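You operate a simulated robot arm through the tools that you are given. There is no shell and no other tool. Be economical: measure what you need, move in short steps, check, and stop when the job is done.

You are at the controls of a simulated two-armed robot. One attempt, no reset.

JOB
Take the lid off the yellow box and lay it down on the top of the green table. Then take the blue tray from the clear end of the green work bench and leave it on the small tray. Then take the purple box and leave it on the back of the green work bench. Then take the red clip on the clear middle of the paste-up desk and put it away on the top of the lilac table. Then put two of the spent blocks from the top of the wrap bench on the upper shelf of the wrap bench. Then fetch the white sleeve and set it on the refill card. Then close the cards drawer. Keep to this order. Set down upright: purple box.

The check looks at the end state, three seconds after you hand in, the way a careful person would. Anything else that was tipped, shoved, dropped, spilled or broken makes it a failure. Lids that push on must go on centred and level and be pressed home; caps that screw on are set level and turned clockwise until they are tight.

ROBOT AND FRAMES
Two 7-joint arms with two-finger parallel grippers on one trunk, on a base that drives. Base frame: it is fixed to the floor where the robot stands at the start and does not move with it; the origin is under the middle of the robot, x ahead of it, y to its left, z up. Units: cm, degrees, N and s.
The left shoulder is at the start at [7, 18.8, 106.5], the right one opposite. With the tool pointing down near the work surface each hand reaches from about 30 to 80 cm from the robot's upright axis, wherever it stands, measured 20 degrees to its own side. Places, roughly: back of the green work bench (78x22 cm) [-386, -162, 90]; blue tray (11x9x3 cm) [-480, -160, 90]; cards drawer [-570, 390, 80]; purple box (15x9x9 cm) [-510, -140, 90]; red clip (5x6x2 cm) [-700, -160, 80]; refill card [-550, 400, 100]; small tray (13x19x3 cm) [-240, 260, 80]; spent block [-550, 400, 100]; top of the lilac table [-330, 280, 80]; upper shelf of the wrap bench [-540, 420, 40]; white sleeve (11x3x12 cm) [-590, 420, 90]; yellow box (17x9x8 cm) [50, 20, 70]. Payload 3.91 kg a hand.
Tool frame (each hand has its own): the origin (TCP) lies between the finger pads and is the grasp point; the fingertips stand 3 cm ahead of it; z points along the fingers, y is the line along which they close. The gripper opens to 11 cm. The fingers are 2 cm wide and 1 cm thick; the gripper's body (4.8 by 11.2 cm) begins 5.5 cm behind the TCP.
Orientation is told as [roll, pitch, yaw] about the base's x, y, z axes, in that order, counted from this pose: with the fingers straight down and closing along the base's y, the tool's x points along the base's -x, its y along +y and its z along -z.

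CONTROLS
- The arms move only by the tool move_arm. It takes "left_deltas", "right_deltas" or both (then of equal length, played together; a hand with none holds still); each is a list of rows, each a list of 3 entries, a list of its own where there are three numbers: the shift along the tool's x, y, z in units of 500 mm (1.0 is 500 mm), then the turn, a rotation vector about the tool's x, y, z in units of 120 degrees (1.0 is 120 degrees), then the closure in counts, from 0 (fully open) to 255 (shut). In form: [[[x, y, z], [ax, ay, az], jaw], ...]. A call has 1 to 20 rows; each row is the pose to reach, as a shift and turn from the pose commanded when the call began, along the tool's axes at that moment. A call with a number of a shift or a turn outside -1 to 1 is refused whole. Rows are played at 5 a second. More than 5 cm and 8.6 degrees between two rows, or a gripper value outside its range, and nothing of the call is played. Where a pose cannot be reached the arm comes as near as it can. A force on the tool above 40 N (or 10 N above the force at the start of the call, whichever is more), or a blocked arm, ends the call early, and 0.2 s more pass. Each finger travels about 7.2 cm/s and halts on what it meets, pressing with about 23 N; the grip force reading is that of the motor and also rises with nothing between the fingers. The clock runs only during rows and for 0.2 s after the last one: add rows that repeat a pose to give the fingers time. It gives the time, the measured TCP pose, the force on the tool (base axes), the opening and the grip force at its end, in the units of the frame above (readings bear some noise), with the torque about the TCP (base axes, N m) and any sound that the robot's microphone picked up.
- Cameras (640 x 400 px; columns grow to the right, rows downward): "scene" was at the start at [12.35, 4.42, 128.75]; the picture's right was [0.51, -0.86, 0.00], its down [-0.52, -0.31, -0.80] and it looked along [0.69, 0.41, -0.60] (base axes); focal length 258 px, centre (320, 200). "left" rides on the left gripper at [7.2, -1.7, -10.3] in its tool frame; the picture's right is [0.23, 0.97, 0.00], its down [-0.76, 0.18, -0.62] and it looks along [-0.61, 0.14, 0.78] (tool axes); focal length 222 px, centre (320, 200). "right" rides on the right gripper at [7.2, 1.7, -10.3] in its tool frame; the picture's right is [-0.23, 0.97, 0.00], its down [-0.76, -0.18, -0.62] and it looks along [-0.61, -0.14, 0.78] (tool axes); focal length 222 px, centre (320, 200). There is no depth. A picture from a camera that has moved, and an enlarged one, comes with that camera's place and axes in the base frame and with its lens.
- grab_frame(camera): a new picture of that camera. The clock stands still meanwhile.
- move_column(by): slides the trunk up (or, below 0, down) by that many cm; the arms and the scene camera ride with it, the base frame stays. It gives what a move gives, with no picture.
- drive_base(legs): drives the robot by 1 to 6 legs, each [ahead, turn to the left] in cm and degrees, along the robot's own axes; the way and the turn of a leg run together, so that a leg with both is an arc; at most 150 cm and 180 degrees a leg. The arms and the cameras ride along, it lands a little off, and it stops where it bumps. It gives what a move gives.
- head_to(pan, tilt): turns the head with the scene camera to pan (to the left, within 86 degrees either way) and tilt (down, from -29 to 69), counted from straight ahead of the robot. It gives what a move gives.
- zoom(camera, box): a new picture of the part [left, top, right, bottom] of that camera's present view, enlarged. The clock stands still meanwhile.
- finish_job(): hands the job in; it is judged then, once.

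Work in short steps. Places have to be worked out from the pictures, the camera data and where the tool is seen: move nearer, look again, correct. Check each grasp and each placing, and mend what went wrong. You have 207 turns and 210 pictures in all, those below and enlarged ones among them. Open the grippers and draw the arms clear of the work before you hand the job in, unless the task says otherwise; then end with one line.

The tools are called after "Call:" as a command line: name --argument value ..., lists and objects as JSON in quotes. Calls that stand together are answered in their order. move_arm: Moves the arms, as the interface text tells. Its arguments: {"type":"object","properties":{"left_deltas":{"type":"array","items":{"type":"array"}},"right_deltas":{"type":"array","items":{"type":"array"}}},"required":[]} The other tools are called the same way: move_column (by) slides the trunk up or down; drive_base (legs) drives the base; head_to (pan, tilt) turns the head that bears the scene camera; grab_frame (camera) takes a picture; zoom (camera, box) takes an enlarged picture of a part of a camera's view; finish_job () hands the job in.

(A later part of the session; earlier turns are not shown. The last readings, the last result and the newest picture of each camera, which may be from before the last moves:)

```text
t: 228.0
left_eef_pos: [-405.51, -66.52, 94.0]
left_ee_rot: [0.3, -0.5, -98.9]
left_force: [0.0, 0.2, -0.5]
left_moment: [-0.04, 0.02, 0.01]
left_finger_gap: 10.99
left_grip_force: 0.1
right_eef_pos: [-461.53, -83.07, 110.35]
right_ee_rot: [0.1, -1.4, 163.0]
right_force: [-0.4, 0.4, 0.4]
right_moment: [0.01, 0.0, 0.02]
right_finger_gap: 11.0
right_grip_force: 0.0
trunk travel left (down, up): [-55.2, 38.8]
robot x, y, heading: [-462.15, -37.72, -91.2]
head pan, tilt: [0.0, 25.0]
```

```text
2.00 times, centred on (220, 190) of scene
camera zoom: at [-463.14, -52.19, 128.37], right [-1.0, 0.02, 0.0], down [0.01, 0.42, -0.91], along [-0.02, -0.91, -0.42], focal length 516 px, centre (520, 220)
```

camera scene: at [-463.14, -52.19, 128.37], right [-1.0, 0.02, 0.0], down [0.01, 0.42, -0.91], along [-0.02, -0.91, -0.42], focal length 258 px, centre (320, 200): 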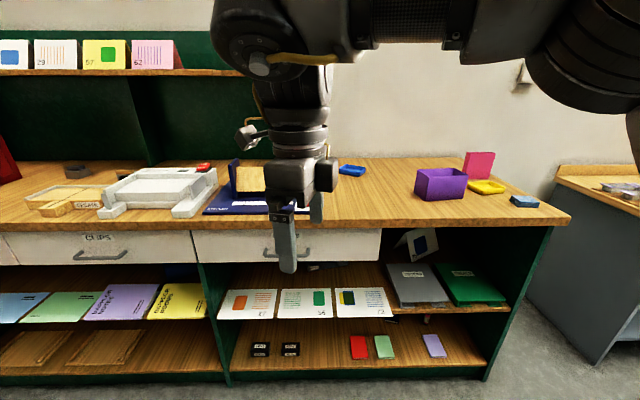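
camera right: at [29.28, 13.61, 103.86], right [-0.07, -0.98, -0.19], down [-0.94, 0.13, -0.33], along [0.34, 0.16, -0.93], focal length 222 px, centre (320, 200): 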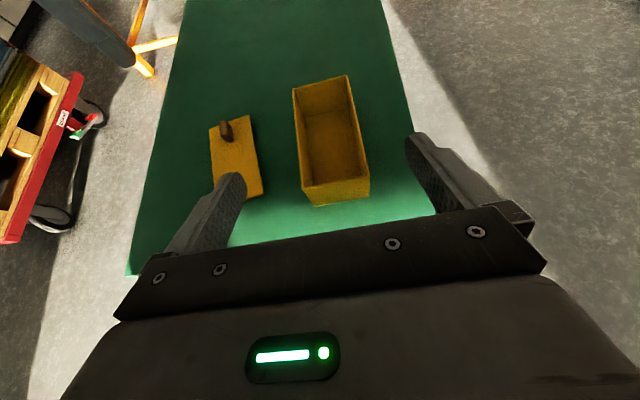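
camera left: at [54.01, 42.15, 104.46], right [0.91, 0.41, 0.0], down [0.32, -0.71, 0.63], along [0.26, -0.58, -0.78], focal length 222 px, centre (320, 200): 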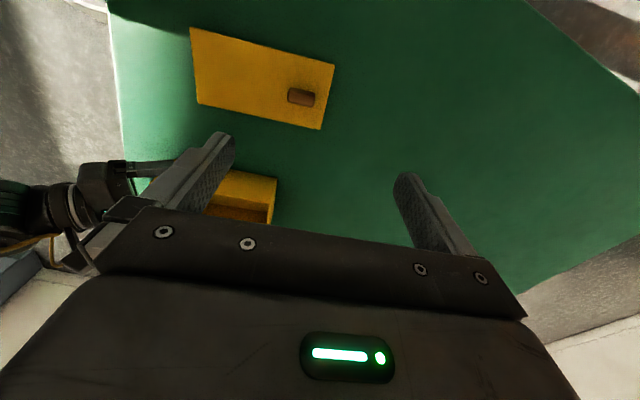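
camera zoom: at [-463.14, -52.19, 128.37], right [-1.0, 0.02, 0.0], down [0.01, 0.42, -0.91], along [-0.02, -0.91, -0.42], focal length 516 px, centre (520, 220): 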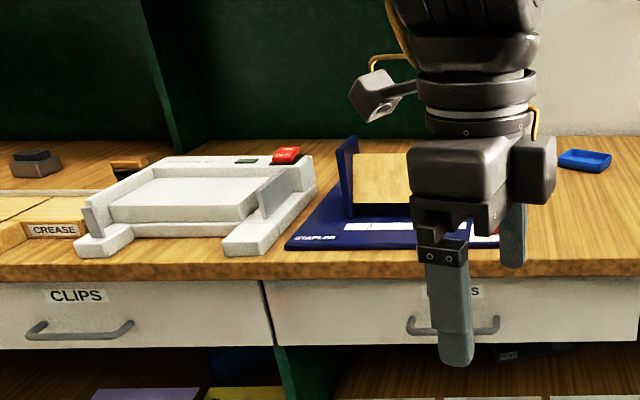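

Blue tray is at about (-481, -170) on the bench; purple box at (-510,-145). Raise the trunk and left hand, and drive up to the bench.

Call:
move_column --by 12

Call:
move_arm --left_deltas '[[[0, 0, -0.06], [0, 0, 0], 0], [[0, 0, -0.12], [0, 0, 0], 0], [[0, 0, -0.18], [0, 0, 0], 0]]'

Call:
drive_base --legs '[[0, -9], [54, 0], [0, 10]]'

Call:
head_to --pan 0 --tilt 35

Call:
grab_frame --camera "right"

Call:
grab_frame --camera "scene"

```text
t: 229.5
left_eef_pos: [-405.58, -66.58, 105.93]
left_ee_rot: [0.2, -0.6, -99.0]
left_force: [-0.1, 0.3, -1.2]
left_moment: [-0.01, 0.02, 0.01]
left_finger_gap: 11.0
left_grip_force: 0.0
right_eef_pos: [-461.55, -83.0, 122.32]
right_ee_rot: [0.1, -1.3, 163.0]
right_force: [-0.6, -0.3, 0.5]
right_moment: [0.02, -0.04, 0.01]
right_finger_gap: 10.99
right_grip_force: 0.0
trunk travel left (down, up): [-67.2, 26.8]
robot x, y, heading: [-462.47, -37.88, -91.3]
head pan, tilt: [0.0, 25.0]
```

```text
t: 230.3
left_eef_pos: [-405.63, -66.55, 115.14]
left_ee_rot: [0.2, -0.6, -98.9]
left_force: [-1.2, 0.3, -0.8]
left_moment: [-0.03, 0.04, -0.04]
left_finger_gap: 11.02
left_grip_force: 0.0
right_eef_pos: [-461.52, -82.92, 122.37]
right_ee_rot: [0.1, -1.2, 163.1]
right_force: [-0.2, -0.1, 0.0]
right_moment: [-0.04, -0.02, 0.0]
right_finger_gap: 11.01
right_grip_force: 0.0
trunk travel left (down, up): [-67.2, 26.8]
robot x, y, heading: [-462.73, -38.04, -91.6]
head pan, tilt: [0.0, 25.0]
```

```text
t: 234.8
left_eef_pos: [-415.06, -119.04, 115.04]
left_ee_rot: [0.2, -0.6, -98.2]
left_force: [0.3, 0.3, 0.2]
left_moment: [0.0, -0.01, -0.01]
left_finger_gap: 10.99
left_grip_force: 0.0
right_eef_pos: [-470.69, -136.41, 122.3]
right_ee_rot: [0.0, -1.3, 163.8]
right_force: [-0.4, -0.3, 0.5]
right_moment: [0.01, 0.02, -0.01]
right_finger_gap: 11.0
right_grip_force: 0.1
trunk travel left (down, up): [-67.2, 26.8]
robot x, y, heading: [-472.48, -91.27, -90.2]
head pan, tilt: [0.0, 25.0]
```

```text
t: 235.5
left_eef_pos: [-414.96, -119.03, 115.01]
left_ee_rot: [0.3, -0.6, -98.1]
left_force: [0.1, 0.0, 0.8]
left_moment: [0.02, 0.0, -0.01]
left_finger_gap: 10.99
left_grip_force: 0.0
right_eef_pos: [-470.69, -136.17, 122.38]
right_ee_rot: [0.1, -1.2, 163.9]
right_force: [-0.7, 0.3, 0.9]
right_moment: [0.0, 0.03, -0.04]
right_finger_gap: 11.01
right_grip_force: 0.0
trunk travel left (down, up): [-67.2, 26.8]
robot x, y, heading: [-472.22, -91.24, -90.3]
head pan, tilt: [0.0, 35.0]
```

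```text
119 pictures are left
camera right: at [-463.9, -139.87, 132.58], right [-0.49, -0.87, 0.01], down [-0.67, 0.38, 0.64], along [-0.56, 0.31, -0.77], focal length 222 px, centre (320, 200)
```

right: 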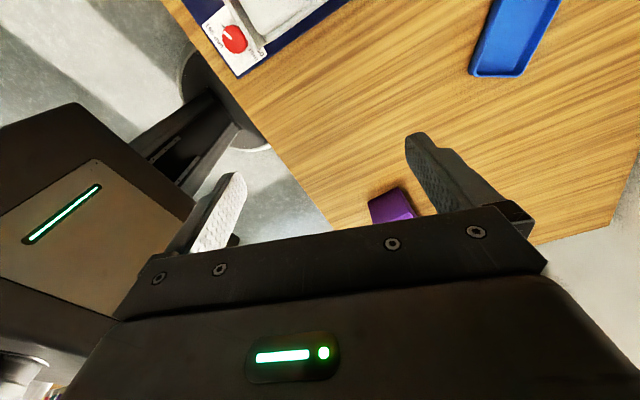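

```text
118 pictures are left
camera scene: at [-472.81, -105.12, 138.8], right [-1.0, 0.01, 0.0], down [0.0, 0.57, -0.82], along [-0.01, -0.82, -0.57], focal length 258 px, centre (320, 200)
```

scene: 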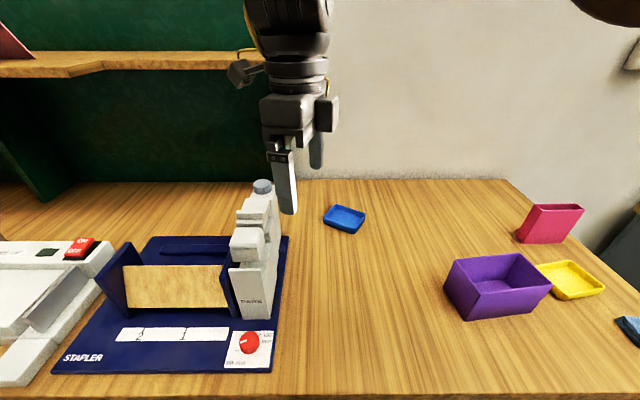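

Tray triangulates to about (-481, -163, 92), long axis yawed −26°. Move the right hand above it, turning to match.

Call:
move_arm --right_deltas '[[[-0.007, 0.09, 0], [0, 0, 0.01], 0], [[-0.014, 0.18, 0.0], [0, 0, 0.03], 0], [[-0.022, 0.27, 0.02], [0, 0, 0.05], 0], [[-0.03, 0.36, 0.06], [0, 0, 0.065], 0], [[-0.037, 0.45, 0.1], [0, 0, 0.08], 0], [[-0.042, 0.52, 0.16], [0, 0, 0.083], 0], [[-0.044, 0.57, 0.24], [0, 0, 0.083], 0], [[-0.044, 0.57, 0.32], [0, 0, 0.083], 0], [[-0.044, 0.57, 0.36], [0, 0, 0.083], 0]]'

Call:
grab_frame --camera "right"

Call:
grab_frame --camera "scene"

```text
t: 237.5
left_eef_pos: [-415.21, -119.09, 115.1]
left_ee_rot: [0.3, -0.5, -98.1]
left_force: [-0.9, 0.2, -0.3]
left_moment: [0.01, -0.01, -0.01]
left_finger_gap: 10.97
left_grip_force: 0.0
right_eef_pos: [-480.12, -157.77, 104.46]
right_ee_rot: [0.2, -1.2, 153.8]
right_force: [-0.3, 0.1, -0.3]
right_moment: [-0.01, -0.05, -0.01]
right_finger_gap: 10.98
right_grip_force: 0.1
right hand out of reach, approached as far as the arm can: row 4, 5, 6, 7, 8, 9
trunk travel left (down, up): [-67.2, 26.8]
robot x, y, heading: [-472.64, -91.57, -90.4]
head pan, tilt: [0.0, 35.0]
```

```text
117 pictures are left
camera right: at [-474.11, -162.41, 114.72], right [-0.63, -0.78, 0.01], down [-0.59, 0.49, 0.64], along [-0.5, 0.4, -0.77], focal length 222 px, centre (320, 200)
```

right: 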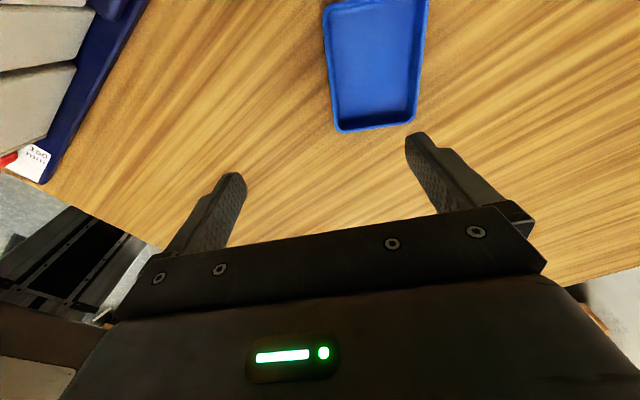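

```text
116 pictures are left
camera scene: at [-473.12, -105.26, 138.79], right [-1.0, 0.01, 0.0], down [0.01, 0.57, -0.82], along [-0.01, -0.82, -0.57], focal length 258 px, centre (320, 200)
```

scene: 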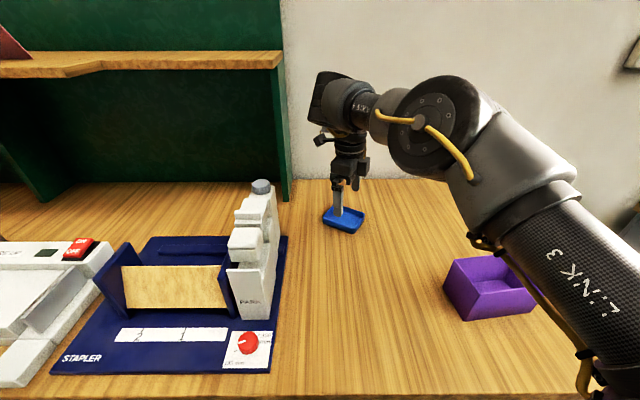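

Short by 6 cm in reach; lowering the trunk should help the wrist angle. Raise the hand, lower the trunk, extend.

Call:
move_arm --right_deltas '[[[0, 0, -0.08], [0, 0, 0], 0], [[0, 0, -0.16], [0, 0, 0], 0], [[0, 0, -0.24], [0, 0, 0], 0], [[0, 0, -0.3], [0, 0, 0], 0]]'

Call:
move_column --by -15

Call:
move_arm --right_deltas '[[[0, 0.06, 0], [0, 0, 0], 0], [[0, 0.12, 0], [0, 0, 0], 0]]'

Call:
grab_frame --camera "right"

```text
t: 238.5
left_eef_pos: [-414.95, -118.9, 114.95]
left_ee_rot: [0.1, -0.9, -98.0]
left_force: [0.1, 0.0, 0.6]
left_moment: [-0.02, 0.0, -0.03]
left_finger_gap: 11.03
left_grip_force: 0.1
right_eef_pos: [-479.3, -151.97, 117.38]
right_ee_rot: [0.4, -1.3, 154.1]
right_force: [-0.6, 0.6, -0.4]
right_moment: [-0.01, 0.02, -0.02]
right_finger_gap: 10.98
right_grip_force: 0.2
right hand out of reach, approached as far as the arm can: row 1, 2, 3, 4
trunk travel left (down, up): [-67.2, 26.8]
robot x, y, heading: [-473.01, -91.16, -90.6]
head pan, tilt: [0.0, 35.0]
```

```text
t: 240.2
left_eef_pos: [-414.99, -118.97, 100.0]
left_ee_rot: [0.3, -0.5, -98.1]
left_force: [-0.1, -0.5, 0.8]
left_moment: [0.01, -0.01, 0.0]
left_finger_gap: 10.96
left_grip_force: 0.0
right_eef_pos: [-479.29, -152.44, 102.08]
right_ee_rot: [0.3, -1.2, 153.9]
right_force: [0.3, 0.3, 0.2]
right_moment: [-0.01, 0.0, 0.03]
right_finger_gap: 11.0
right_grip_force: 0.0
trunk travel left (down, up): [-52.2, 41.8]
robot x, y, heading: [-472.88, -91.63, -90.5]
head pan, tilt: [0.0, 35.0]
```

```text
t: 240.8
left_eef_pos: [-414.97, -119.09, 99.94]
left_ee_rot: [0.2, -0.6, -98.1]
left_force: [0.5, -0.5, 0.3]
left_moment: [0.03, 0.01, 0.02]
left_finger_gap: 11.01
left_grip_force: 0.1
right_eef_pos: [-479.26, -152.43, 102.28]
right_ee_rot: [0.3, -1.2, 154.0]
right_force: [0.0, 0.4, -0.4]
right_moment: [-0.01, -0.05, 0.01]
right_finger_gap: 11.0
right_grip_force: 0.0
right hand out of reach, approached as far as the arm can: row 1, 2
trunk travel left (down, up): [-52.2, 41.8]
robot x, y, heading: [-472.4, -91.46, -90.6]
head pan, tilt: [0.0, 35.0]
```

```text
115 pictures are left
camera right: at [-473.27, -157.03, 112.48], right [-0.63, -0.78, 0.01], down [-0.59, 0.49, 0.64], along [-0.5, 0.4, -0.77], focal length 222 px, centre (320, 200)
```

right: 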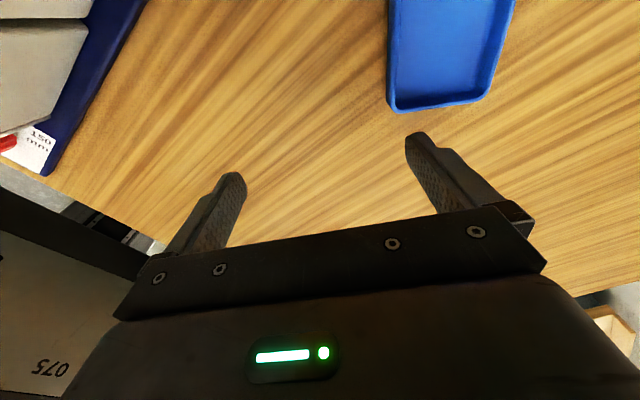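

Readings give the arm's true reach: 63 cm shoulder-to-wrist with a 30 cm hand. So I raise the shoulder to ~121 and re-park with the right shoulder in line with the tray.

Call:
move_column --by 20

Call:
drive_base --legs '[[-30, 0], [0, 16], [34.5, 0], [0, -16]]'

Call:
grab_frame --camera "right"

```text
t: 243.0
left_eef_pos: [-415.04, -119.02, 119.97]
left_ee_rot: [0.3, -0.6, -98.0]
left_force: [-0.1, 0.2, -0.4]
left_moment: [0.0, 0.01, 0.03]
left_finger_gap: 10.99
left_grip_force: 0.1
right_eef_pos: [-479.25, -152.56, 122.23]
right_ee_rot: [0.3, -1.1, 153.9]
right_force: [-0.6, -0.3, -0.3]
right_moment: [0.0, 0.0, 0.0]
right_finger_gap: 10.98
right_grip_force: 0.1
trunk travel left (down, up): [-72.2, 21.8]
robot x, y, heading: [-472.51, -91.35, -90.6]
head pan, tilt: [0.0, 35.0]
```

```text
t: 248.7
left_eef_pos: [-405.03, -120.33, 120.0]
left_ee_rot: [0.2, -0.6, -97.4]
left_force: [-0.8, 0.9, 0.1]
left_moment: [-0.01, -0.02, -0.01]
left_finger_gap: 11.0
left_grip_force: 0.1
right_eef_pos: [-468.9, -154.45, 122.24]
right_ee_rot: [0.3, -1.3, 154.8]
right_force: [0.8, -0.4, -0.7]
right_moment: [-0.04, 0.04, 0.01]
right_finger_gap: 11.01
right_grip_force: 0.0
trunk travel left (down, up): [-72.2, 21.8]
robot x, y, heading: [-463.13, -92.9, -89.5]
head pan, tilt: [0.0, 35.0]
```

```text
114 pictures are left
camera right: at [-462.81, -159.13, 132.49], right [-0.62, -0.78, 0.01], down [-0.6, 0.48, 0.64], along [-0.51, 0.39, -0.77], focal length 222 px, centre (320, 200)
```

right: 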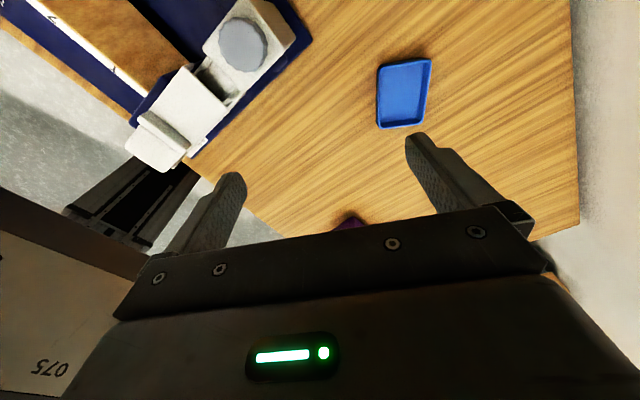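

Tray centre (-480.2, -163.8), long axis 152°. Creep 2 cm closer, then bring the hand over it (slightly toward its near end).

Call:
drive_base --legs '[[2.5, 0]]'

Call:
move_arm --right_deltas '[[[-0.06, 0.01, 0.02], [0, 0, 0.01], 0], [[-0.12, 0.02, 0.06], [0, 0, 0.02], 0], [[-0.18, 0.04, 0.12], [0, 0, 0.023], 0], [[-0.19, 0.08, 0.19], [0, 0, 0.023], 0], [[-0.19, 0.12, 0.26], [0, 0, 0.023], 0], [[-0.19, 0.155, 0.33], [0, 0, 0.023], 0], [[-0.19, 0.155, 0.4], [0, 0, 0.023], 0]]'

Call:
grab_frame --camera "right"

```text
t: 249.5
left_eef_pos: [-405.12, -122.21, 120.12]
left_ee_rot: [0.4, -0.9, -97.4]
left_force: [-0.1, 1.6, 0.4]
left_moment: [-0.06, 0.0, 0.0]
left_finger_gap: 11.02
left_grip_force: 0.0
right_eef_pos: [-468.9, -156.44, 122.62]
right_ee_rot: [0.8, -1.0, 154.9]
right_force: [-0.5, 1.0, 0.4]
right_moment: [-0.04, -0.01, 0.0]
right_finger_gap: 11.01
right_grip_force: 0.0
trunk travel left (down, up): [-72.2, 21.8]
robot x, y, heading: [-463.29, -95.74, -89.6]
head pan, tilt: [0.0, 35.0]
```

```text
t: 251.1
left_eef_pos: [-405.19, -122.83, 120.02]
left_ee_rot: [0.2, -0.6, -97.3]
left_force: [0.5, 0.2, 0.0]
left_moment: [-0.03, 0.02, 0.03]
left_finger_gap: 10.98
left_grip_force: 0.1
right_eef_pos: [-481.12, -159.91, 102.56]
right_ee_rot: [0.4, -1.3, 152.0]
right_force: [0.2, 0.5, -1.1]
right_moment: [0.01, -0.02, 0.01]
right_finger_gap: 11.01
right_grip_force: 0.0
trunk travel left (down, up): [-72.2, 21.8]
robot x, y, heading: [-463.01, -95.64, -89.7]
head pan, tilt: [0.0, 35.0]
```

```text
113 pictures are left
camera right: at [-475.4, -164.64, 112.76], right [-0.66, -0.75, 0.01], down [-0.58, 0.51, 0.64], along [-0.49, 0.41, -0.77], focal length 222 px, centre (320, 200)
```

right: 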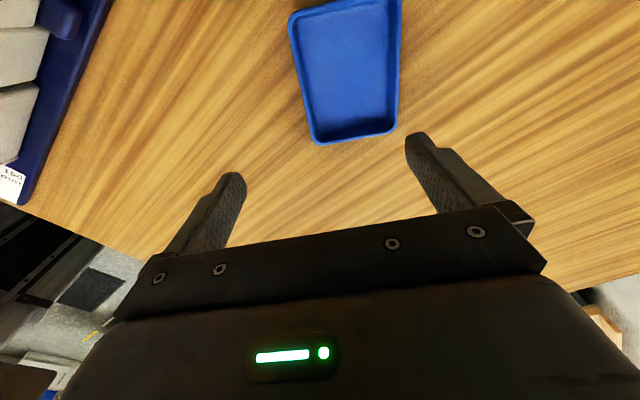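

Descend onto the tray straddling it.

Call:
move_arm --right_deltas '[[[0.015, 0.032, 0.03], [0, 0, 0.012], 0], [[0.029, 0.064, 0.07], [0, 0, 0.025], 0], [[0.029, 0.064, 0.11], [0, 0, 0.025], 0], [[0.029, 0.064, 0.11], [0, 0, 0.025], 0]]'

Call:
grab_frame --camera "right"

```text
t: 252.1
left_eef_pos: [-405.06, -122.84, 120.07]
left_ee_rot: [0.2, -0.7, -97.3]
left_force: [0.8, 0.3, 0.4]
left_moment: [0.01, -0.01, 0.0]
left_finger_gap: 11.02
left_grip_force: 0.0
right_eef_pos: [-481.61, -163.39, 96.9]
right_ee_rot: [0.5, -1.2, 149.1]
right_force: [-0.5, -0.1, -0.1]
right_moment: [0.02, -0.04, -0.02]
right_finger_gap: 11.0
right_grip_force: 0.2
trunk travel left (down, up): [-72.2, 21.8]
robot x, y, heading: [-463.65, -95.94, -89.6]
head pan, tilt: [0.0, 35.0]
```

```text
112 pictures are left
camera right: at [-475.92, -168.6, 107.18], right [-0.7, -0.72, 0.01], down [-0.55, 0.54, 0.64], along [-0.46, 0.44, -0.77], focal length 222 px, centre (320, 200)
```

right: 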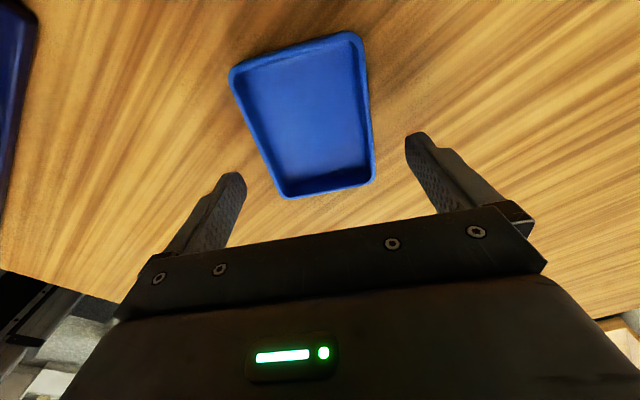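

Centred. Down 2.7 cm more, then close gently.

Call:
move_arm --right_deltas '[[[0, 0, 0.03], [0, 0, 0], 0], [[0, 0, 0.054], [0, 0, 0], 0], [[0, 0, 0.054], [0, 0, 0], 60], [[0, 0, 0.054], [0, 0, 0], 140], [[0, 0, 0.054], [0, 0, 0], 255], [[0, 0, 0.054], [0, 0, 0], 255]]'

Call:
grab_frame --camera "right"

```text
t: 253.5
left_eef_pos: [-405.09, -122.83, 120.03]
left_ee_rot: [0.2, -0.6, -97.3]
left_force: [0.1, 0.0, -0.2]
left_moment: [-0.01, -0.04, 0.02]
left_finger_gap: 11.0
left_grip_force: 0.0
right_eef_pos: [-481.66, -163.53, 94.22]
right_ee_rot: [0.5, -1.1, 148.9]
right_force: [-0.3, 0.6, 0.2]
right_moment: [0.01, -0.04, 0.01]
right_finger_gap: 8.16
right_grip_force: 23.1
trunk travel left (down, up): [-72.2, 21.8]
robot x, y, heading: [-463.26, -96.07, -89.6]
head pan, tilt: [0.0, 35.0]
```

```text
111 pictures are left
camera right: at [-475.99, -168.52, 104.54], right [-0.7, -0.72, 0.01], down [-0.55, 0.54, 0.64], along [-0.46, 0.44, -0.77], focal length 222 px, centre (320, 200)
```

right: 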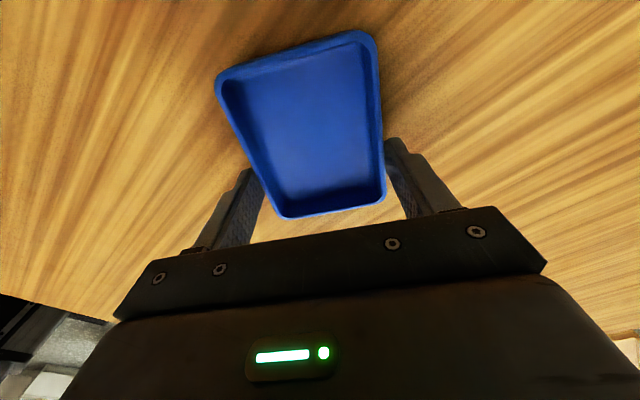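

Gripped at 8.2 cm. Lift with the trunk.

Call:
move_column --by 12

Call:
grab_frame --camera "right"

```text
t: 255.0
left_eef_pos: [-405.17, -122.79, 132.02]
left_ee_rot: [0.2, -0.5, -97.3]
left_force: [-0.6, -1.3, -1.1]
left_moment: [-0.02, 0.0, 0.01]
left_finger_gap: 11.01
left_grip_force: 0.0
right_eef_pos: [-481.59, -163.39, 106.3]
right_ee_rot: [0.5, -1.2, 149.0]
right_force: [0.5, 0.1, -0.4]
right_moment: [0.0, 0.03, 0.0]
right_finger_gap: 8.14
right_grip_force: 23.1
trunk travel left (down, up): [-84.2, 9.8]
robot x, y, heading: [-463.12, -95.36, -89.6]
head pan, tilt: [0.0, 35.0]
```

```text
110 pictures are left
camera right: at [-475.99, -168.55, 116.51], right [-0.7, -0.72, 0.01], down [-0.55, 0.54, 0.64], along [-0.46, 0.44, -0.77], focal length 222 px, centre (320, 200)
```

right: 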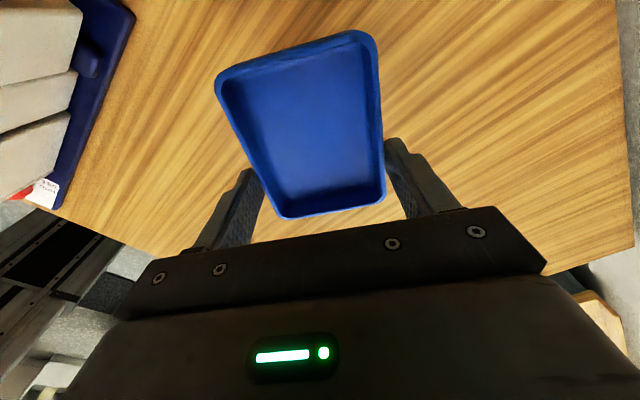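

Held firmly. Back away, retract the hand somewhat, then head toward the small tray's area and look.

Call:
drive_base --legs '[[-40, 0]]'

Call:
move_arm --right_deltas '[[[-0.02, -0.03, 0], [0, 0, 0], 255], [[-0.05, -0.08, 0], [0, 0, 0], 255], [[-0.08, -0.13, 0], [0, 0, 0], 255], [[-0.11, -0.18, 0], [0, 0, 0], 255], [[-0.14, -0.23, 0], [0, 0, 0], 255], [[-0.17, -0.28, 0], [0, 0, 0], 255], [[-0.186, -0.308, 0], [0, 0, 0], 255]]'

Call:
drive_base --legs '[[0, 65], [0, 66], [120, 0]]'

Call:
head_to --pan 10 --tilt 12

Call:
grab_frame --camera "scene"

```text
t: 257.5
left_eef_pos: [-405.32, -84.44, 131.93]
left_ee_rot: [0.3, -0.6, -97.9]
left_force: [-0.1, 0.3, 0.2]
left_moment: [0.0, 0.02, 0.0]
left_finger_gap: 11.01
left_grip_force: 0.1
right_eef_pos: [-482.3, -124.19, 106.16]
right_ee_rot: [0.4, -1.3, 148.4]
right_force: [-0.5, -0.3, -0.5]
right_moment: [0.0, 0.02, 0.01]
right_finger_gap: 8.12
right_grip_force: 22.9
trunk travel left (down, up): [-84.2, 9.8]
robot x, y, heading: [-462.83, -56.72, -90.5]
head pan, tilt: [0.0, 35.0]
```

```text
t: 259.1
left_eef_pos: [-405.43, -84.32, 132.0]
left_ee_rot: [0.3, -0.6, -97.9]
left_force: [0.0, -0.8, -0.4]
left_moment: [-0.03, -0.03, -0.04]
left_finger_gap: 10.98
left_grip_force: 0.0
right_eef_pos: [-482.19, -105.87, 106.18]
right_ee_rot: [0.5, -1.0, 148.3]
right_force: [-0.3, 0.6, 0.1]
right_moment: [-0.02, -0.02, -0.02]
right_finger_gap: 8.13
right_grip_force: 23.3
trunk travel left (down, up): [-84.2, 9.8]
robot x, y, heading: [-463.12, -56.58, -90.5]
head pan, tilt: [0.0, 35.0]
```

```text
t: 270.8
left_eef_pos: [-387.56, 80.32, 132.03]
left_ee_rot: [0.2, -0.8, 31.5]
left_force: [0.6, -0.1, 0.0]
left_moment: [0.01, 0.03, -0.03]
left_finger_gap: 10.98
left_grip_force: 0.0
right_eef_pos: [-322.17, 34.81, 106.3]
right_ee_rot: [0.5, -1.2, -82.2]
right_force: [-0.2, 1.1, -1.2]
right_moment: [-0.02, 0.01, 0.0]
right_finger_gap: 8.11
right_grip_force: 22.9
trunk travel left (down, up): [-84.2, 9.8]
robot x, y, heading: [-372.03, 18.21, 39.1]
head pan, tilt: [0.0, 35.0]
```

```text
t: 271.6
left_eef_pos: [-387.58, 80.4, 132.02]
left_ee_rot: [0.2, -0.5, 31.5]
left_force: [-0.2, 0.0, 0.9]
left_moment: [0.0, 0.02, 0.02]
left_finger_gap: 11.01
left_grip_force: 0.0
right_eef_pos: [-322.08, 34.87, 106.2]
right_ee_rot: [0.5, -1.2, -82.2]
right_force: [0.6, -1.0, -1.1]
right_moment: [0.01, 0.01, -0.01]
right_finger_gap: 8.14
right_grip_force: 22.5
trunk travel left (down, up): [-84.2, 9.8]
robot x, y, heading: [-372.38, 18.45, 39.2]
head pan, tilt: [10.0, 12.0]
```

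```text
109 pictures are left
camera scene: at [-362.36, 28.52, 159.47], right [0.76, -0.66, 0.0], down [-0.14, -0.16, -0.98], along [0.64, 0.74, -0.21], focal length 258 px, centre (320, 200)
```

scene: 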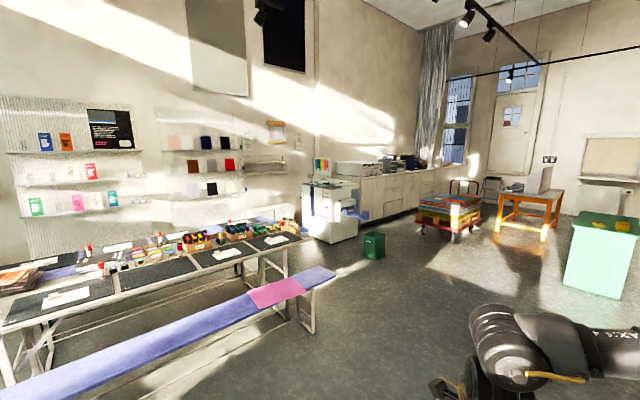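

A long table with a bench in front of it. Zoom to find the small tray.

Call:
zoom --camera "scene" --box '[150, 190, 350, 315]'

Call:
zoom --camera "scene" --box '[0, 215, 200, 340]'

```text
3.20 times, centred on (250, 252) of scene
camera zoom: at [-362.36, 28.52, 159.47], right [0.76, -0.66, 0.0], down [-0.14, -0.16, -0.98], along [0.64, 0.74, -0.21], focal length 826 px, centre (544, 32)
```

zoom: 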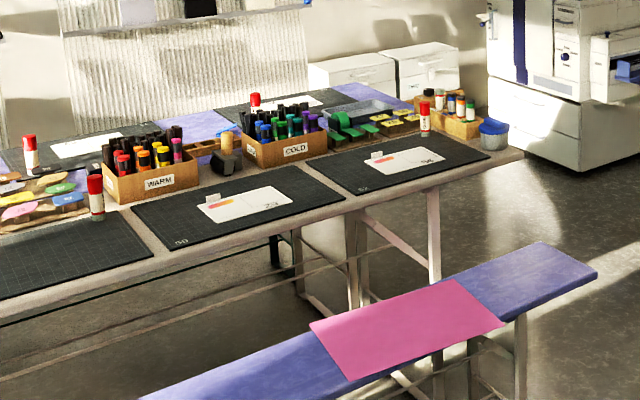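

```text
3.20 times, centred on (100, 278) of scene
camera zoom: at [-362.36, 28.52, 159.47], right [0.76, -0.66, 0.0], down [-0.14, -0.16, -0.98], along [0.64, 0.74, -0.21], focal length 826 px, centre (1024, -48)
```

zoom: 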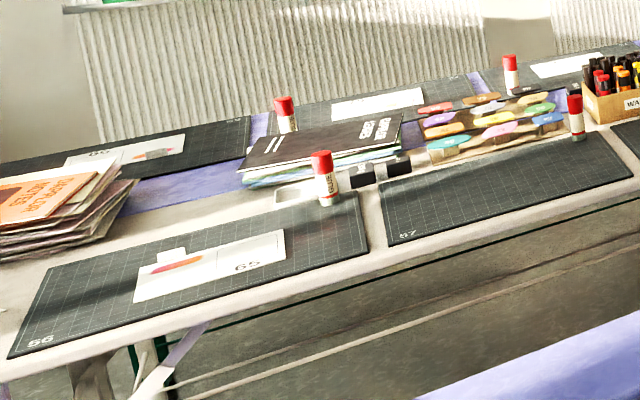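

The small gray tray is at about (-245, 256) near the right end of that table; I'll approach from that end. Drive around the bench.

Call:
drive_base --legs '[[0, -14.2], [110, 0], [107, 0], [0, 65], [145, 0], [0, 90]]'

Call:
head_to --pan 0 --tilt 30

Call:
grab_frame --camera "scene"

```text
t: 296.6
left_eef_pos: [-198.28, 192.55, 132.07]
left_ee_rot: [0.2, -0.7, 168.0]
left_force: [0.3, -0.4, -0.7]
left_moment: [-0.01, -0.02, 0.02]
left_finger_gap: 11.0
left_grip_force: 0.0
right_eef_pos: [-214.24, 270.68, 106.08]
right_ee_rot: [0.5, -1.3, 54.2]
right_force: [0.1, 0.9, -0.8]
right_moment: [0.03, -0.04, -0.01]
right_finger_gap: 8.12
right_grip_force: 23.0
trunk travel left (down, up): [-84.2, 9.8]
robot x, y, heading: [-166.7, 247.98, 175.7]
head pan, tilt: [10.0, 12.0]
```

```text
t: 297.4
left_eef_pos: [-198.21, 192.44, 131.97]
left_ee_rot: [0.3, -0.5, 168.0]
left_force: [-0.4, 0.4, -0.2]
left_moment: [-0.02, -0.01, 0.03]
left_finger_gap: 10.99
left_grip_force: 0.1
right_eef_pos: [-214.29, 270.67, 106.09]
right_ee_rot: [0.5, -1.2, 54.4]
right_force: [0.0, -0.8, -0.5]
right_moment: [0.01, -0.01, -0.01]
right_finger_gap: 8.12
right_grip_force: 23.3
trunk travel left (down, up): [-84.2, 9.8]
robot x, y, heading: [-166.33, 247.79, 175.7]
head pan, tilt: [0.0, 30.0]
```

```text
106 pictures are left
camera scene: at [-180.74, 249.11, 156.58], right [0.08, 1.0, 0.0], down [0.5, -0.04, -0.87], along [-0.86, 0.07, -0.5], focal length 258 px, centre (320, 200)
```

scene: 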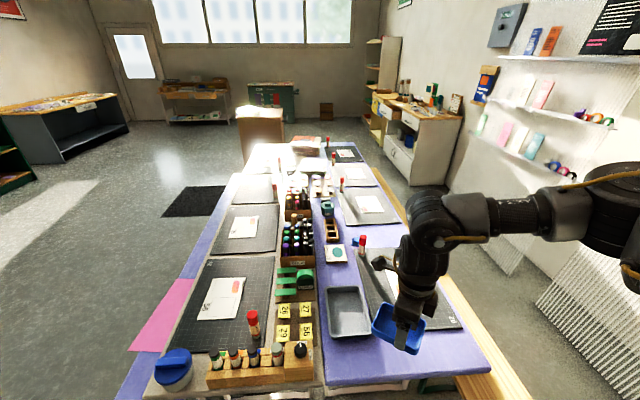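

Excellent: small tray centre about (-238, 263), long axis near x. Drive 8 cm ahead and swing the blue tray over it, aligning axes.

Call:
drive_base --legs '[[8, 0]]'

Call:
move_arm --right_deltas '[[[0.037, 0.016, 0], [0, 0, 0.06], 255], [[0.075, 0.032, 0], [0, 0, 0.12], 255], [[0.112, 0.049, 0], [0, 0, 0.18], 255], [[0.149, 0.065, 0], [0, 0, 0.24], 255], [[0.186, 0.081, 0], [0, 0, 0.3], 255], [[0.223, 0.098, 0], [0, 0, 0.36], 255], [[0.26, 0.114, 0], [0, 0, 0.42], 255], [[0.298, 0.13, 0], [0, 0, 0.48], 255], [[0.298, 0.13, 0], [0, 0, 0.48], 255]]'

Call:
grab_frame --camera "right"

Call:
grab_frame --camera "scene"

```text
t: 298.4
left_eef_pos: [-204.84, 193.1, 132.44]
left_ee_rot: [0.3, -1.3, 167.8]
left_force: [1.2, 0.1, -0.2]
left_moment: [0.01, 0.1, -0.02]
left_finger_gap: 11.01
left_grip_force: 0.1
right_eef_pos: [-221.12, 271.2, 106.75]
right_ee_rot: [1.0, -0.7, 54.3]
right_force: [0.9, -0.1, -0.8]
right_moment: [0.02, 0.05, 0.02]
right_finger_gap: 8.12
right_grip_force: 22.6
trunk travel left (down, up): [-84.2, 9.8]
robot x, y, heading: [-174.83, 248.64, 175.3]
head pan, tilt: [0.0, 30.0]
```

```text
t: 300.4
left_eef_pos: [-206.04, 193.25, 132.16]
left_ee_rot: [0.3, -0.7, 167.9]
left_force: [-0.5, 0.6, 0.1]
left_moment: [0.02, 0.01, -0.01]
left_finger_gap: 11.01
left_grip_force: 0.1
right_eef_pos: [-236.2, 263.04, 106.06]
right_ee_rot: [1.2, -0.2, -3.5]
right_force: [0.6, 0.6, -1.1]
right_moment: [0.0, -0.04, 0.01]
right_finger_gap: 8.12
right_grip_force: 22.9
trunk travel left (down, up): [-84.2, 9.8]
robot x, y, heading: [-174.83, 248.34, 175.4]
head pan, tilt: [0.0, 30.0]
```

```text
105 pictures are left
camera right: at [-243.33, 265.1, 116.43], right [0.29, 0.96, 0.02], down [0.75, -0.24, 0.62], along [0.6, -0.16, -0.78], focal length 222 px, centre (320, 200)
```

right: 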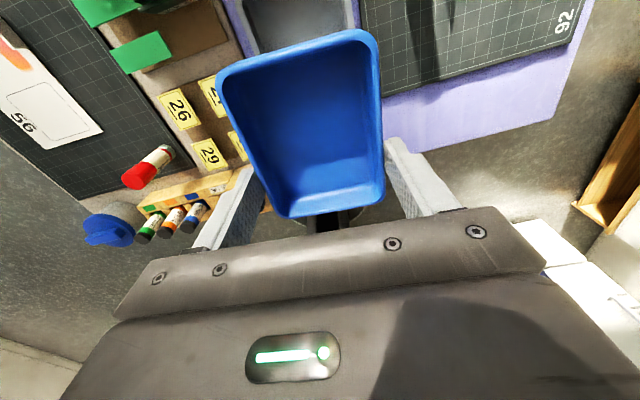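

```text
104 pictures are left
camera scene: at [-188.68, 249.82, 156.57], right [0.08, 1.0, 0.0], down [0.5, -0.04, -0.87], along [-0.86, 0.07, -0.5], focal length 258 px, centre (320, 200)
```

scene: 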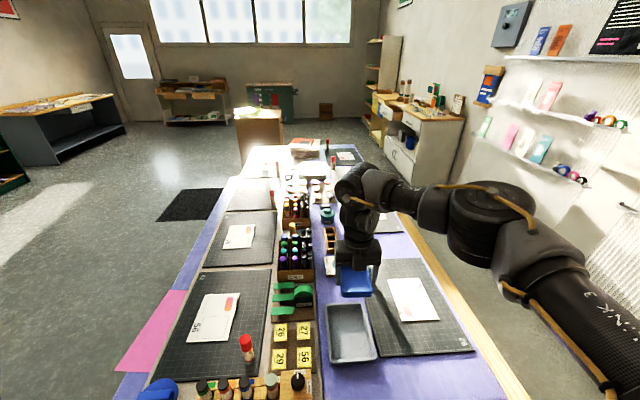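

Aligned over the small tray. Lower with the trunk 19 cm, then check.

Call:
move_column --by -19

Call:
grab_frame --camera "right"

Call:
zoom --camera "scene" --box '[260, 180, 460, 305]'

```text
t: 302.5
left_eef_pos: [-206.08, 193.27, 113.11]
left_ee_rot: [0.1, -0.7, 167.9]
left_force: [-0.2, -0.5, 0.1]
left_moment: [0.02, -0.03, -0.02]
left_finger_gap: 10.98
left_grip_force: 0.1
right_eef_pos: [-236.22, 263.01, 87.08]
right_ee_rot: [1.1, -0.3, -3.4]
right_force: [0.4, -0.8, -1.2]
right_moment: [-0.01, -0.02, -0.01]
right_finger_gap: 8.14
right_grip_force: 23.6
trunk travel left (down, up): [-65.2, 28.8]
robot x, y, heading: [-174.58, 248.46, 175.4]
head pan, tilt: [0.0, 30.0]
```

```text
103 pictures are left
camera right: at [-243.31, 265.06, 97.46], right [0.28, 0.96, 0.02], down [0.75, -0.24, 0.62], along [0.6, -0.16, -0.78], focal length 222 px, centre (320, 200)
```

right: 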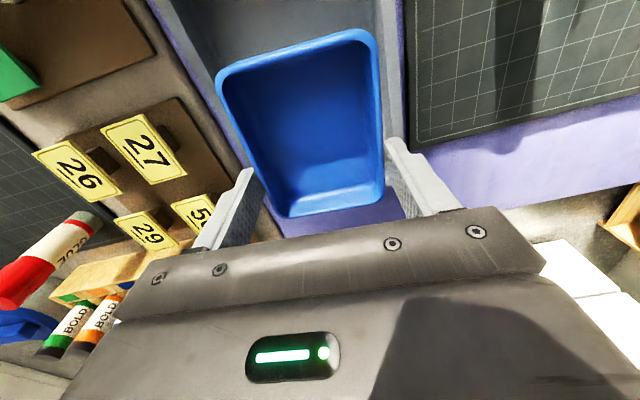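

```text
3.20 times, centred on (360, 242) of scene
camera zoom: at [-188.66, 249.78, 137.58], right [0.08, 1.0, 0.0], down [0.5, -0.04, -0.87], along [-0.86, 0.07, -0.5], focal length 826 px, centre (192, 64)
```

zoom: 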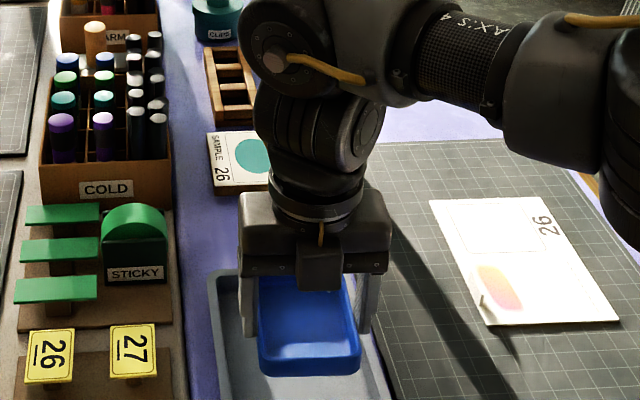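

Centred in y and x. Lower 5 cm, then finer.

Call:
move_column --by -5

Call:
move_arm --right_deltas '[[[0, 0, 0.006], [0, 0, 0], 255], [[0, 0, 0.012], [0, 0, 0], 255], [[0, 0, 0.018], [0, 0, 0], 255], [[0, 0, 0.024], [0, 0, 0], 255], [[0, 0, 0.03], [0, 0, 0], 255], [[0, 0, 0.036], [0, 0, 0], 255], [[0, 0, 0.042], [0, 0, 0], 255], [[0, 0, 0.048], [0, 0, 0], 255]]'

Call:
zoom --camera "scene" --box '[260, 180, 460, 305]'

```text
t: 303.4
left_eef_pos: [-206.07, 193.19, 108.11]
left_ee_rot: [0.3, -0.7, 167.9]
left_force: [-0.7, -0.2, 0.5]
left_moment: [0.01, -0.02, 0.0]
left_finger_gap: 11.01
left_grip_force: 0.2
right_eef_pos: [-236.15, 263.01, 82.05]
right_ee_rot: [1.2, -0.3, -3.4]
right_force: [-0.2, 1.0, 0.2]
right_moment: [-0.01, 0.01, 0.04]
right_finger_gap: 8.14
right_grip_force: 23.0
trunk travel left (down, up): [-60.2, 33.8]
robot x, y, heading: [-174.1, 248.43, 175.6]
head pan, tilt: [0.0, 30.0]
```

```text
t: 305.2
left_eef_pos: [-205.98, 193.08, 108.26]
left_ee_rot: [0.4, -0.8, 167.9]
left_force: [0.6, 0.4, -0.3]
left_moment: [0.02, 0.01, -0.03]
left_finger_gap: 10.98
left_grip_force: 0.0
right_eef_pos: [-236.21, 263.06, 80.0]
right_ee_rot: [1.2, 0.0, -3.4]
right_force: [-2.6, 2.8, 26.7]
right_moment: [-0.64, -0.21, 0.04]
right_finger_gap: 8.15
right_grip_force: 22.7
trunk travel left (down, up): [-60.2, 33.8]
robot x, y, heading: [-174.53, 248.79, 175.6]
head pan, tilt: [0.0, 30.0]
```

```text
3.20 times, centred on (360, 242) of scene
camera zoom: at [-188.37, 249.74, 132.63], right [0.08, 1.0, 0.0], down [0.5, -0.04, -0.87], along [-0.86, 0.07, -0.5], focal length 826 px, centre (192, 64)
```

zoom: 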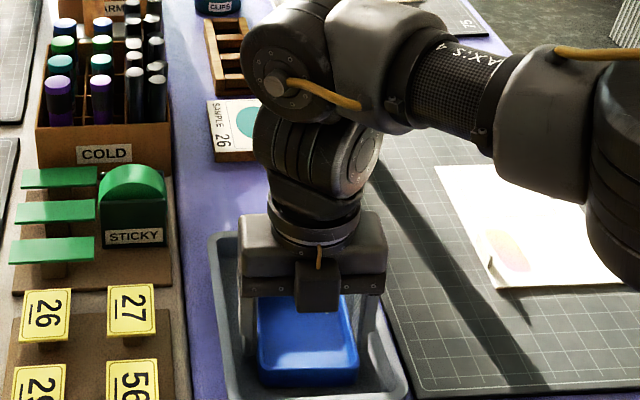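

It's resting inside (27 N). Open slightly and rise with the trunk.

Call:
move_arm --right_deltas '[[[0, 0, -0.004], [0, 0, 0], 255], [[0, 0, -0.004], [0, 0, 0], 120], [[0, 0, -0.004], [0, 0, 0], 45], [[0, 0, -0.004], [0, 0, 0], 45], [[0, 0, -0.03], [0, 0, 0], 45], [[0, 0, -0.1], [0, 0, 0], 45], [[0, 0, -0.18], [0, 0, 0], 45]]'

Call:
move_column --by 16

Call:
zoom --camera "scene" --box '[240, 220, 440, 345]'

```text
t: 306.8
left_eef_pos: [-206.0, 193.29, 108.07]
left_ee_rot: [0.3, -0.8, 168.0]
left_force: [0.3, -0.9, -0.1]
left_moment: [0.0, -0.02, 0.01]
left_finger_gap: 10.99
left_grip_force: 0.1
right_eef_pos: [-236.17, 262.79, 88.92]
right_ee_rot: [1.3, 0.0, -3.3]
right_force: [0.8, 0.3, -0.6]
right_moment: [-0.01, -0.04, -0.02]
right_finger_gap: 9.04
right_grip_force: 0.1
trunk travel left (down, up): [-60.2, 33.8]
robot x, y, heading: [-174.51, 248.48, 175.3]
head pan, tilt: [0.0, 30.0]
```

```text
t: 308.7
left_eef_pos: [-206.07, 193.24, 124.05]
left_ee_rot: [0.3, -0.7, 167.9]
left_force: [-0.4, -0.1, 0.2]
left_moment: [0.0, 0.0, 0.01]
left_finger_gap: 11.0
left_grip_force: 0.0
right_eef_pos: [-236.17, 262.81, 104.82]
right_ee_rot: [1.1, -0.2, -3.3]
right_force: [0.9, -0.2, -0.4]
right_moment: [-0.01, 0.03, 0.03]
right_finger_gap: 9.07
right_grip_force: 0.1
trunk travel left (down, up): [-76.2, 17.8]
robot x, y, heading: [-174.55, 248.55, 175.3]
head pan, tilt: [0.0, 30.0]
```

```text
3.20 times, centred on (340, 282) of scene
camera zoom: at [-188.69, 249.77, 148.57], right [0.08, 1.0, 0.0], down [0.5, -0.04, -0.87], along [-0.86, 0.07, -0.5], focal length 826 px, centre (256, -64)
```

zoom: 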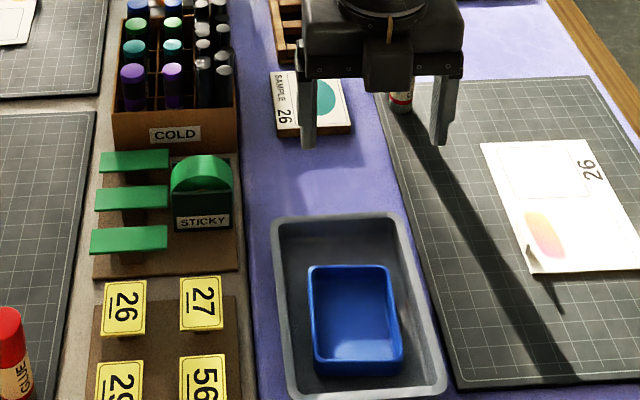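

Blue tray sits in the small tray. Next the purple box: drive back to the green bench.

Call:
drive_base --legs '[[-12, 0], [0, 94.7], [146, 0], [0, -63]]'

Call:
drive_base --legs '[[120, 0], [120, 0], [112, 0], [0, 63]]'

Call:
head_to --pan 0 --tilt 25

Call:
grab_frame --camera "scene"

```text
t: 323.7
left_eef_pos: [-164.2, 34.6, 124.03]
left_ee_rot: [0.2, -0.7, -161.9]
left_force: [-0.2, -0.7, -0.5]
left_moment: [-0.02, 0.01, 0.0]
left_finger_gap: 11.0
left_grip_force: 0.1
right_eef_pos: [-225.15, 79.73, 104.94]
right_ee_rot: [1.2, -0.2, 26.7]
right_force: [0.3, -0.3, 0.0]
right_moment: [0.0, -0.01, -0.04]
right_finger_gap: 9.05
right_grip_force: 0.1
trunk travel left (down, up): [-76.2, 17.8]
robot x, y, heading: [-164.78, 98.44, -154.3]
head pan, tilt: [0.0, 30.0]
```

```text
t: 343.7
left_eef_pos: [-435.25, -79.69, 123.99]
left_ee_rot: [0.3, -0.7, -104.0]
left_force: [-0.2, -0.5, 0.8]
left_moment: [0.0, -0.01, 0.0]
left_finger_gap: 10.98
left_grip_force: 0.0
right_eef_pos: [-505.74, -107.32, 104.75]
right_ee_rot: [1.3, -0.2, 84.8]
right_force: [0.2, -0.5, -0.4]
right_moment: [0.01, 0.01, 0.03]
right_finger_gap: 9.07
right_grip_force: 0.0
trunk travel left (down, up): [-76.2, 17.8]
robot x, y, heading: [-489.34, -46.35, -96.3]
head pan, tilt: [0.0, 30.0]
```

```text
t: 344.3
left_eef_pos: [-435.17, -79.71, 124.1]
left_ee_rot: [0.2, -0.7, -103.9]
left_force: [1.0, -1.0, 0.2]
left_moment: [-0.02, 0.02, 0.03]
left_finger_gap: 11.01
left_grip_force: 0.1
right_eef_pos: [-505.76, -107.34, 104.71]
right_ee_rot: [1.1, -0.2, 84.9]
right_force: [-0.2, -0.3, -0.4]
right_moment: [0.03, -0.01, -0.02]
right_finger_gap: 9.06
right_grip_force: 0.1
trunk travel left (down, up): [-76.2, 17.8]
robot x, y, heading: [-489.49, -46.03, -96.5]
head pan, tilt: [0.0, 25.0]
```

```text
99 pictures are left
camera scene: at [-491.37, -60.35, 149.37], right [-0.99, 0.11, 0.0], down [0.05, 0.42, -0.91], along [-0.1, -0.9, -0.42], focal length 258 px, centre (320, 200)
```

scene: 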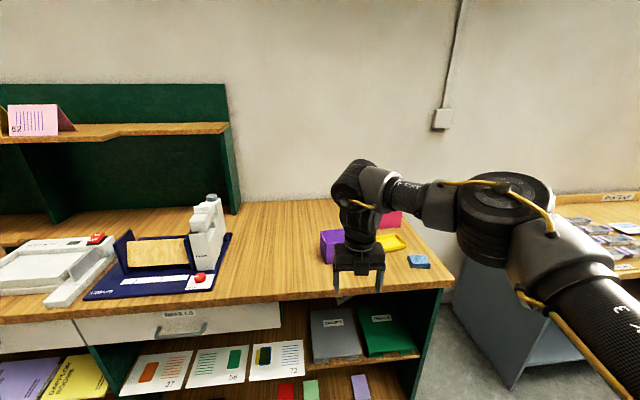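

Turn square, raise a bit, and move in; then view the purple box from the right wrist camera.

Call:
move_column --by 12

Call:
drive_base --legs '[[0, 6.5], [36, 0]]'

Call:
head_to --pan 0 --tilt 40

Call:
grab_frame --camera "scene"

Call:
grab_frame --camera "right"

```text
t: 345.8
left_eef_pos: [-435.24, -79.67, 136.1]
left_ee_rot: [0.2, -0.8, -104.0]
left_force: [0.1, -0.2, 0.9]
left_moment: [-0.01, -0.02, -0.05]
left_finger_gap: 11.02
left_grip_force: 0.0
right_eef_pos: [-505.82, -107.33, 116.76]
right_ee_rot: [1.1, -0.2, 84.7]
right_force: [-0.2, 0.6, 0.3]
right_moment: [0.02, 0.02, -0.04]
right_finger_gap: 9.05
right_grip_force: 0.1
trunk travel left (down, up): [-88.2, 5.8]
robot x, y, heading: [-489.55, -46.01, -96.5]
head pan, tilt: [0.0, 25.0]
```

```text
t: 348.7
left_eef_pos: [-431.7, -108.38, 136.11]
left_ee_rot: [0.3, -0.8, -97.4]
left_force: [0.6, 0.8, -0.4]
left_moment: [-0.01, 0.01, -0.02]
left_finger_gap: 10.98
left_grip_force: 0.0
right_eef_pos: [-498.56, -144.19, 116.85]
right_ee_rot: [1.2, 0.0, 91.5]
right_force: [0.3, 0.3, -0.3]
right_moment: [0.03, -0.02, 0.02]
right_finger_gap: 9.08
right_grip_force: 0.0
trunk travel left (down, up): [-88.2, 5.8]
robot x, y, heading: [-489.75, -81.53, -89.7]
head pan, tilt: [0.0, 25.0]
```

```text
t: 349.4
left_eef_pos: [-431.68, -108.62, 136.09]
left_ee_rot: [0.3, -0.7, -97.5]
left_force: [-0.8, -0.2, -0.2]
left_moment: [0.05, 0.0, 0.02]
left_finger_gap: 11.04
left_grip_force: 0.0
right_eef_pos: [-498.43, -144.36, 116.79]
right_ee_rot: [1.2, -0.2, 91.5]
right_force: [0.3, 0.3, 0.4]
right_moment: [-0.02, -0.02, 0.0]
right_finger_gap: 9.05
right_grip_force: 0.1
trunk travel left (down, up): [-88.2, 5.8]
robot x, y, heading: [-489.33, -81.53, -89.8]
head pan, tilt: [0.0, 40.0]
```

```text
98 pictures are left
camera scene: at [-489.63, -95.29, 159.04], right [-1.0, 0.0, 0.0], down [0.0, 0.64, -0.77], along [0.0, -0.77, -0.64], focal length 258 px, centre (320, 200)
```

scene: 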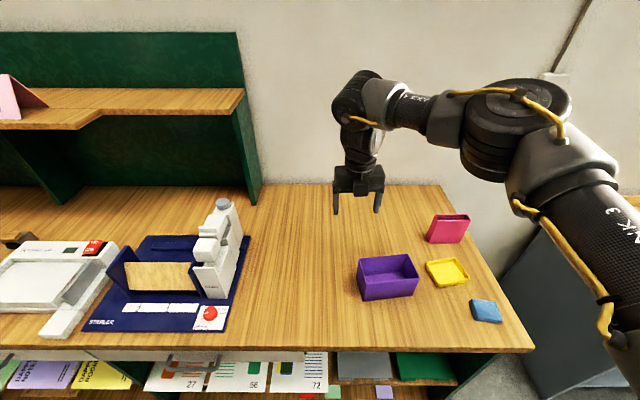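

```text
97 pictures are left
camera right: at [-499.75, -151.57, 127.17], right [-0.98, 0.2, 0.02], down [0.17, 0.76, 0.62], along [0.11, 0.61, -0.78], focal length 222 px, centre (320, 200)
```

right: 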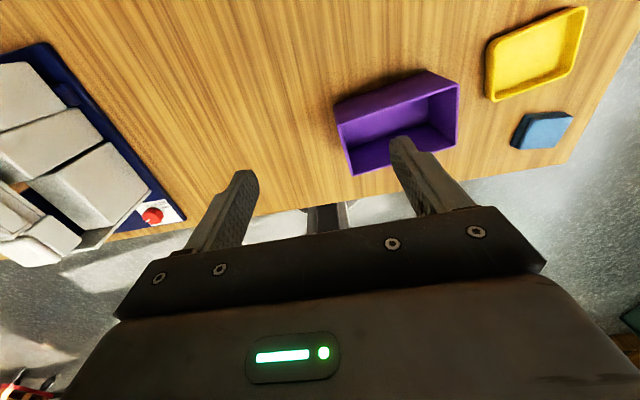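

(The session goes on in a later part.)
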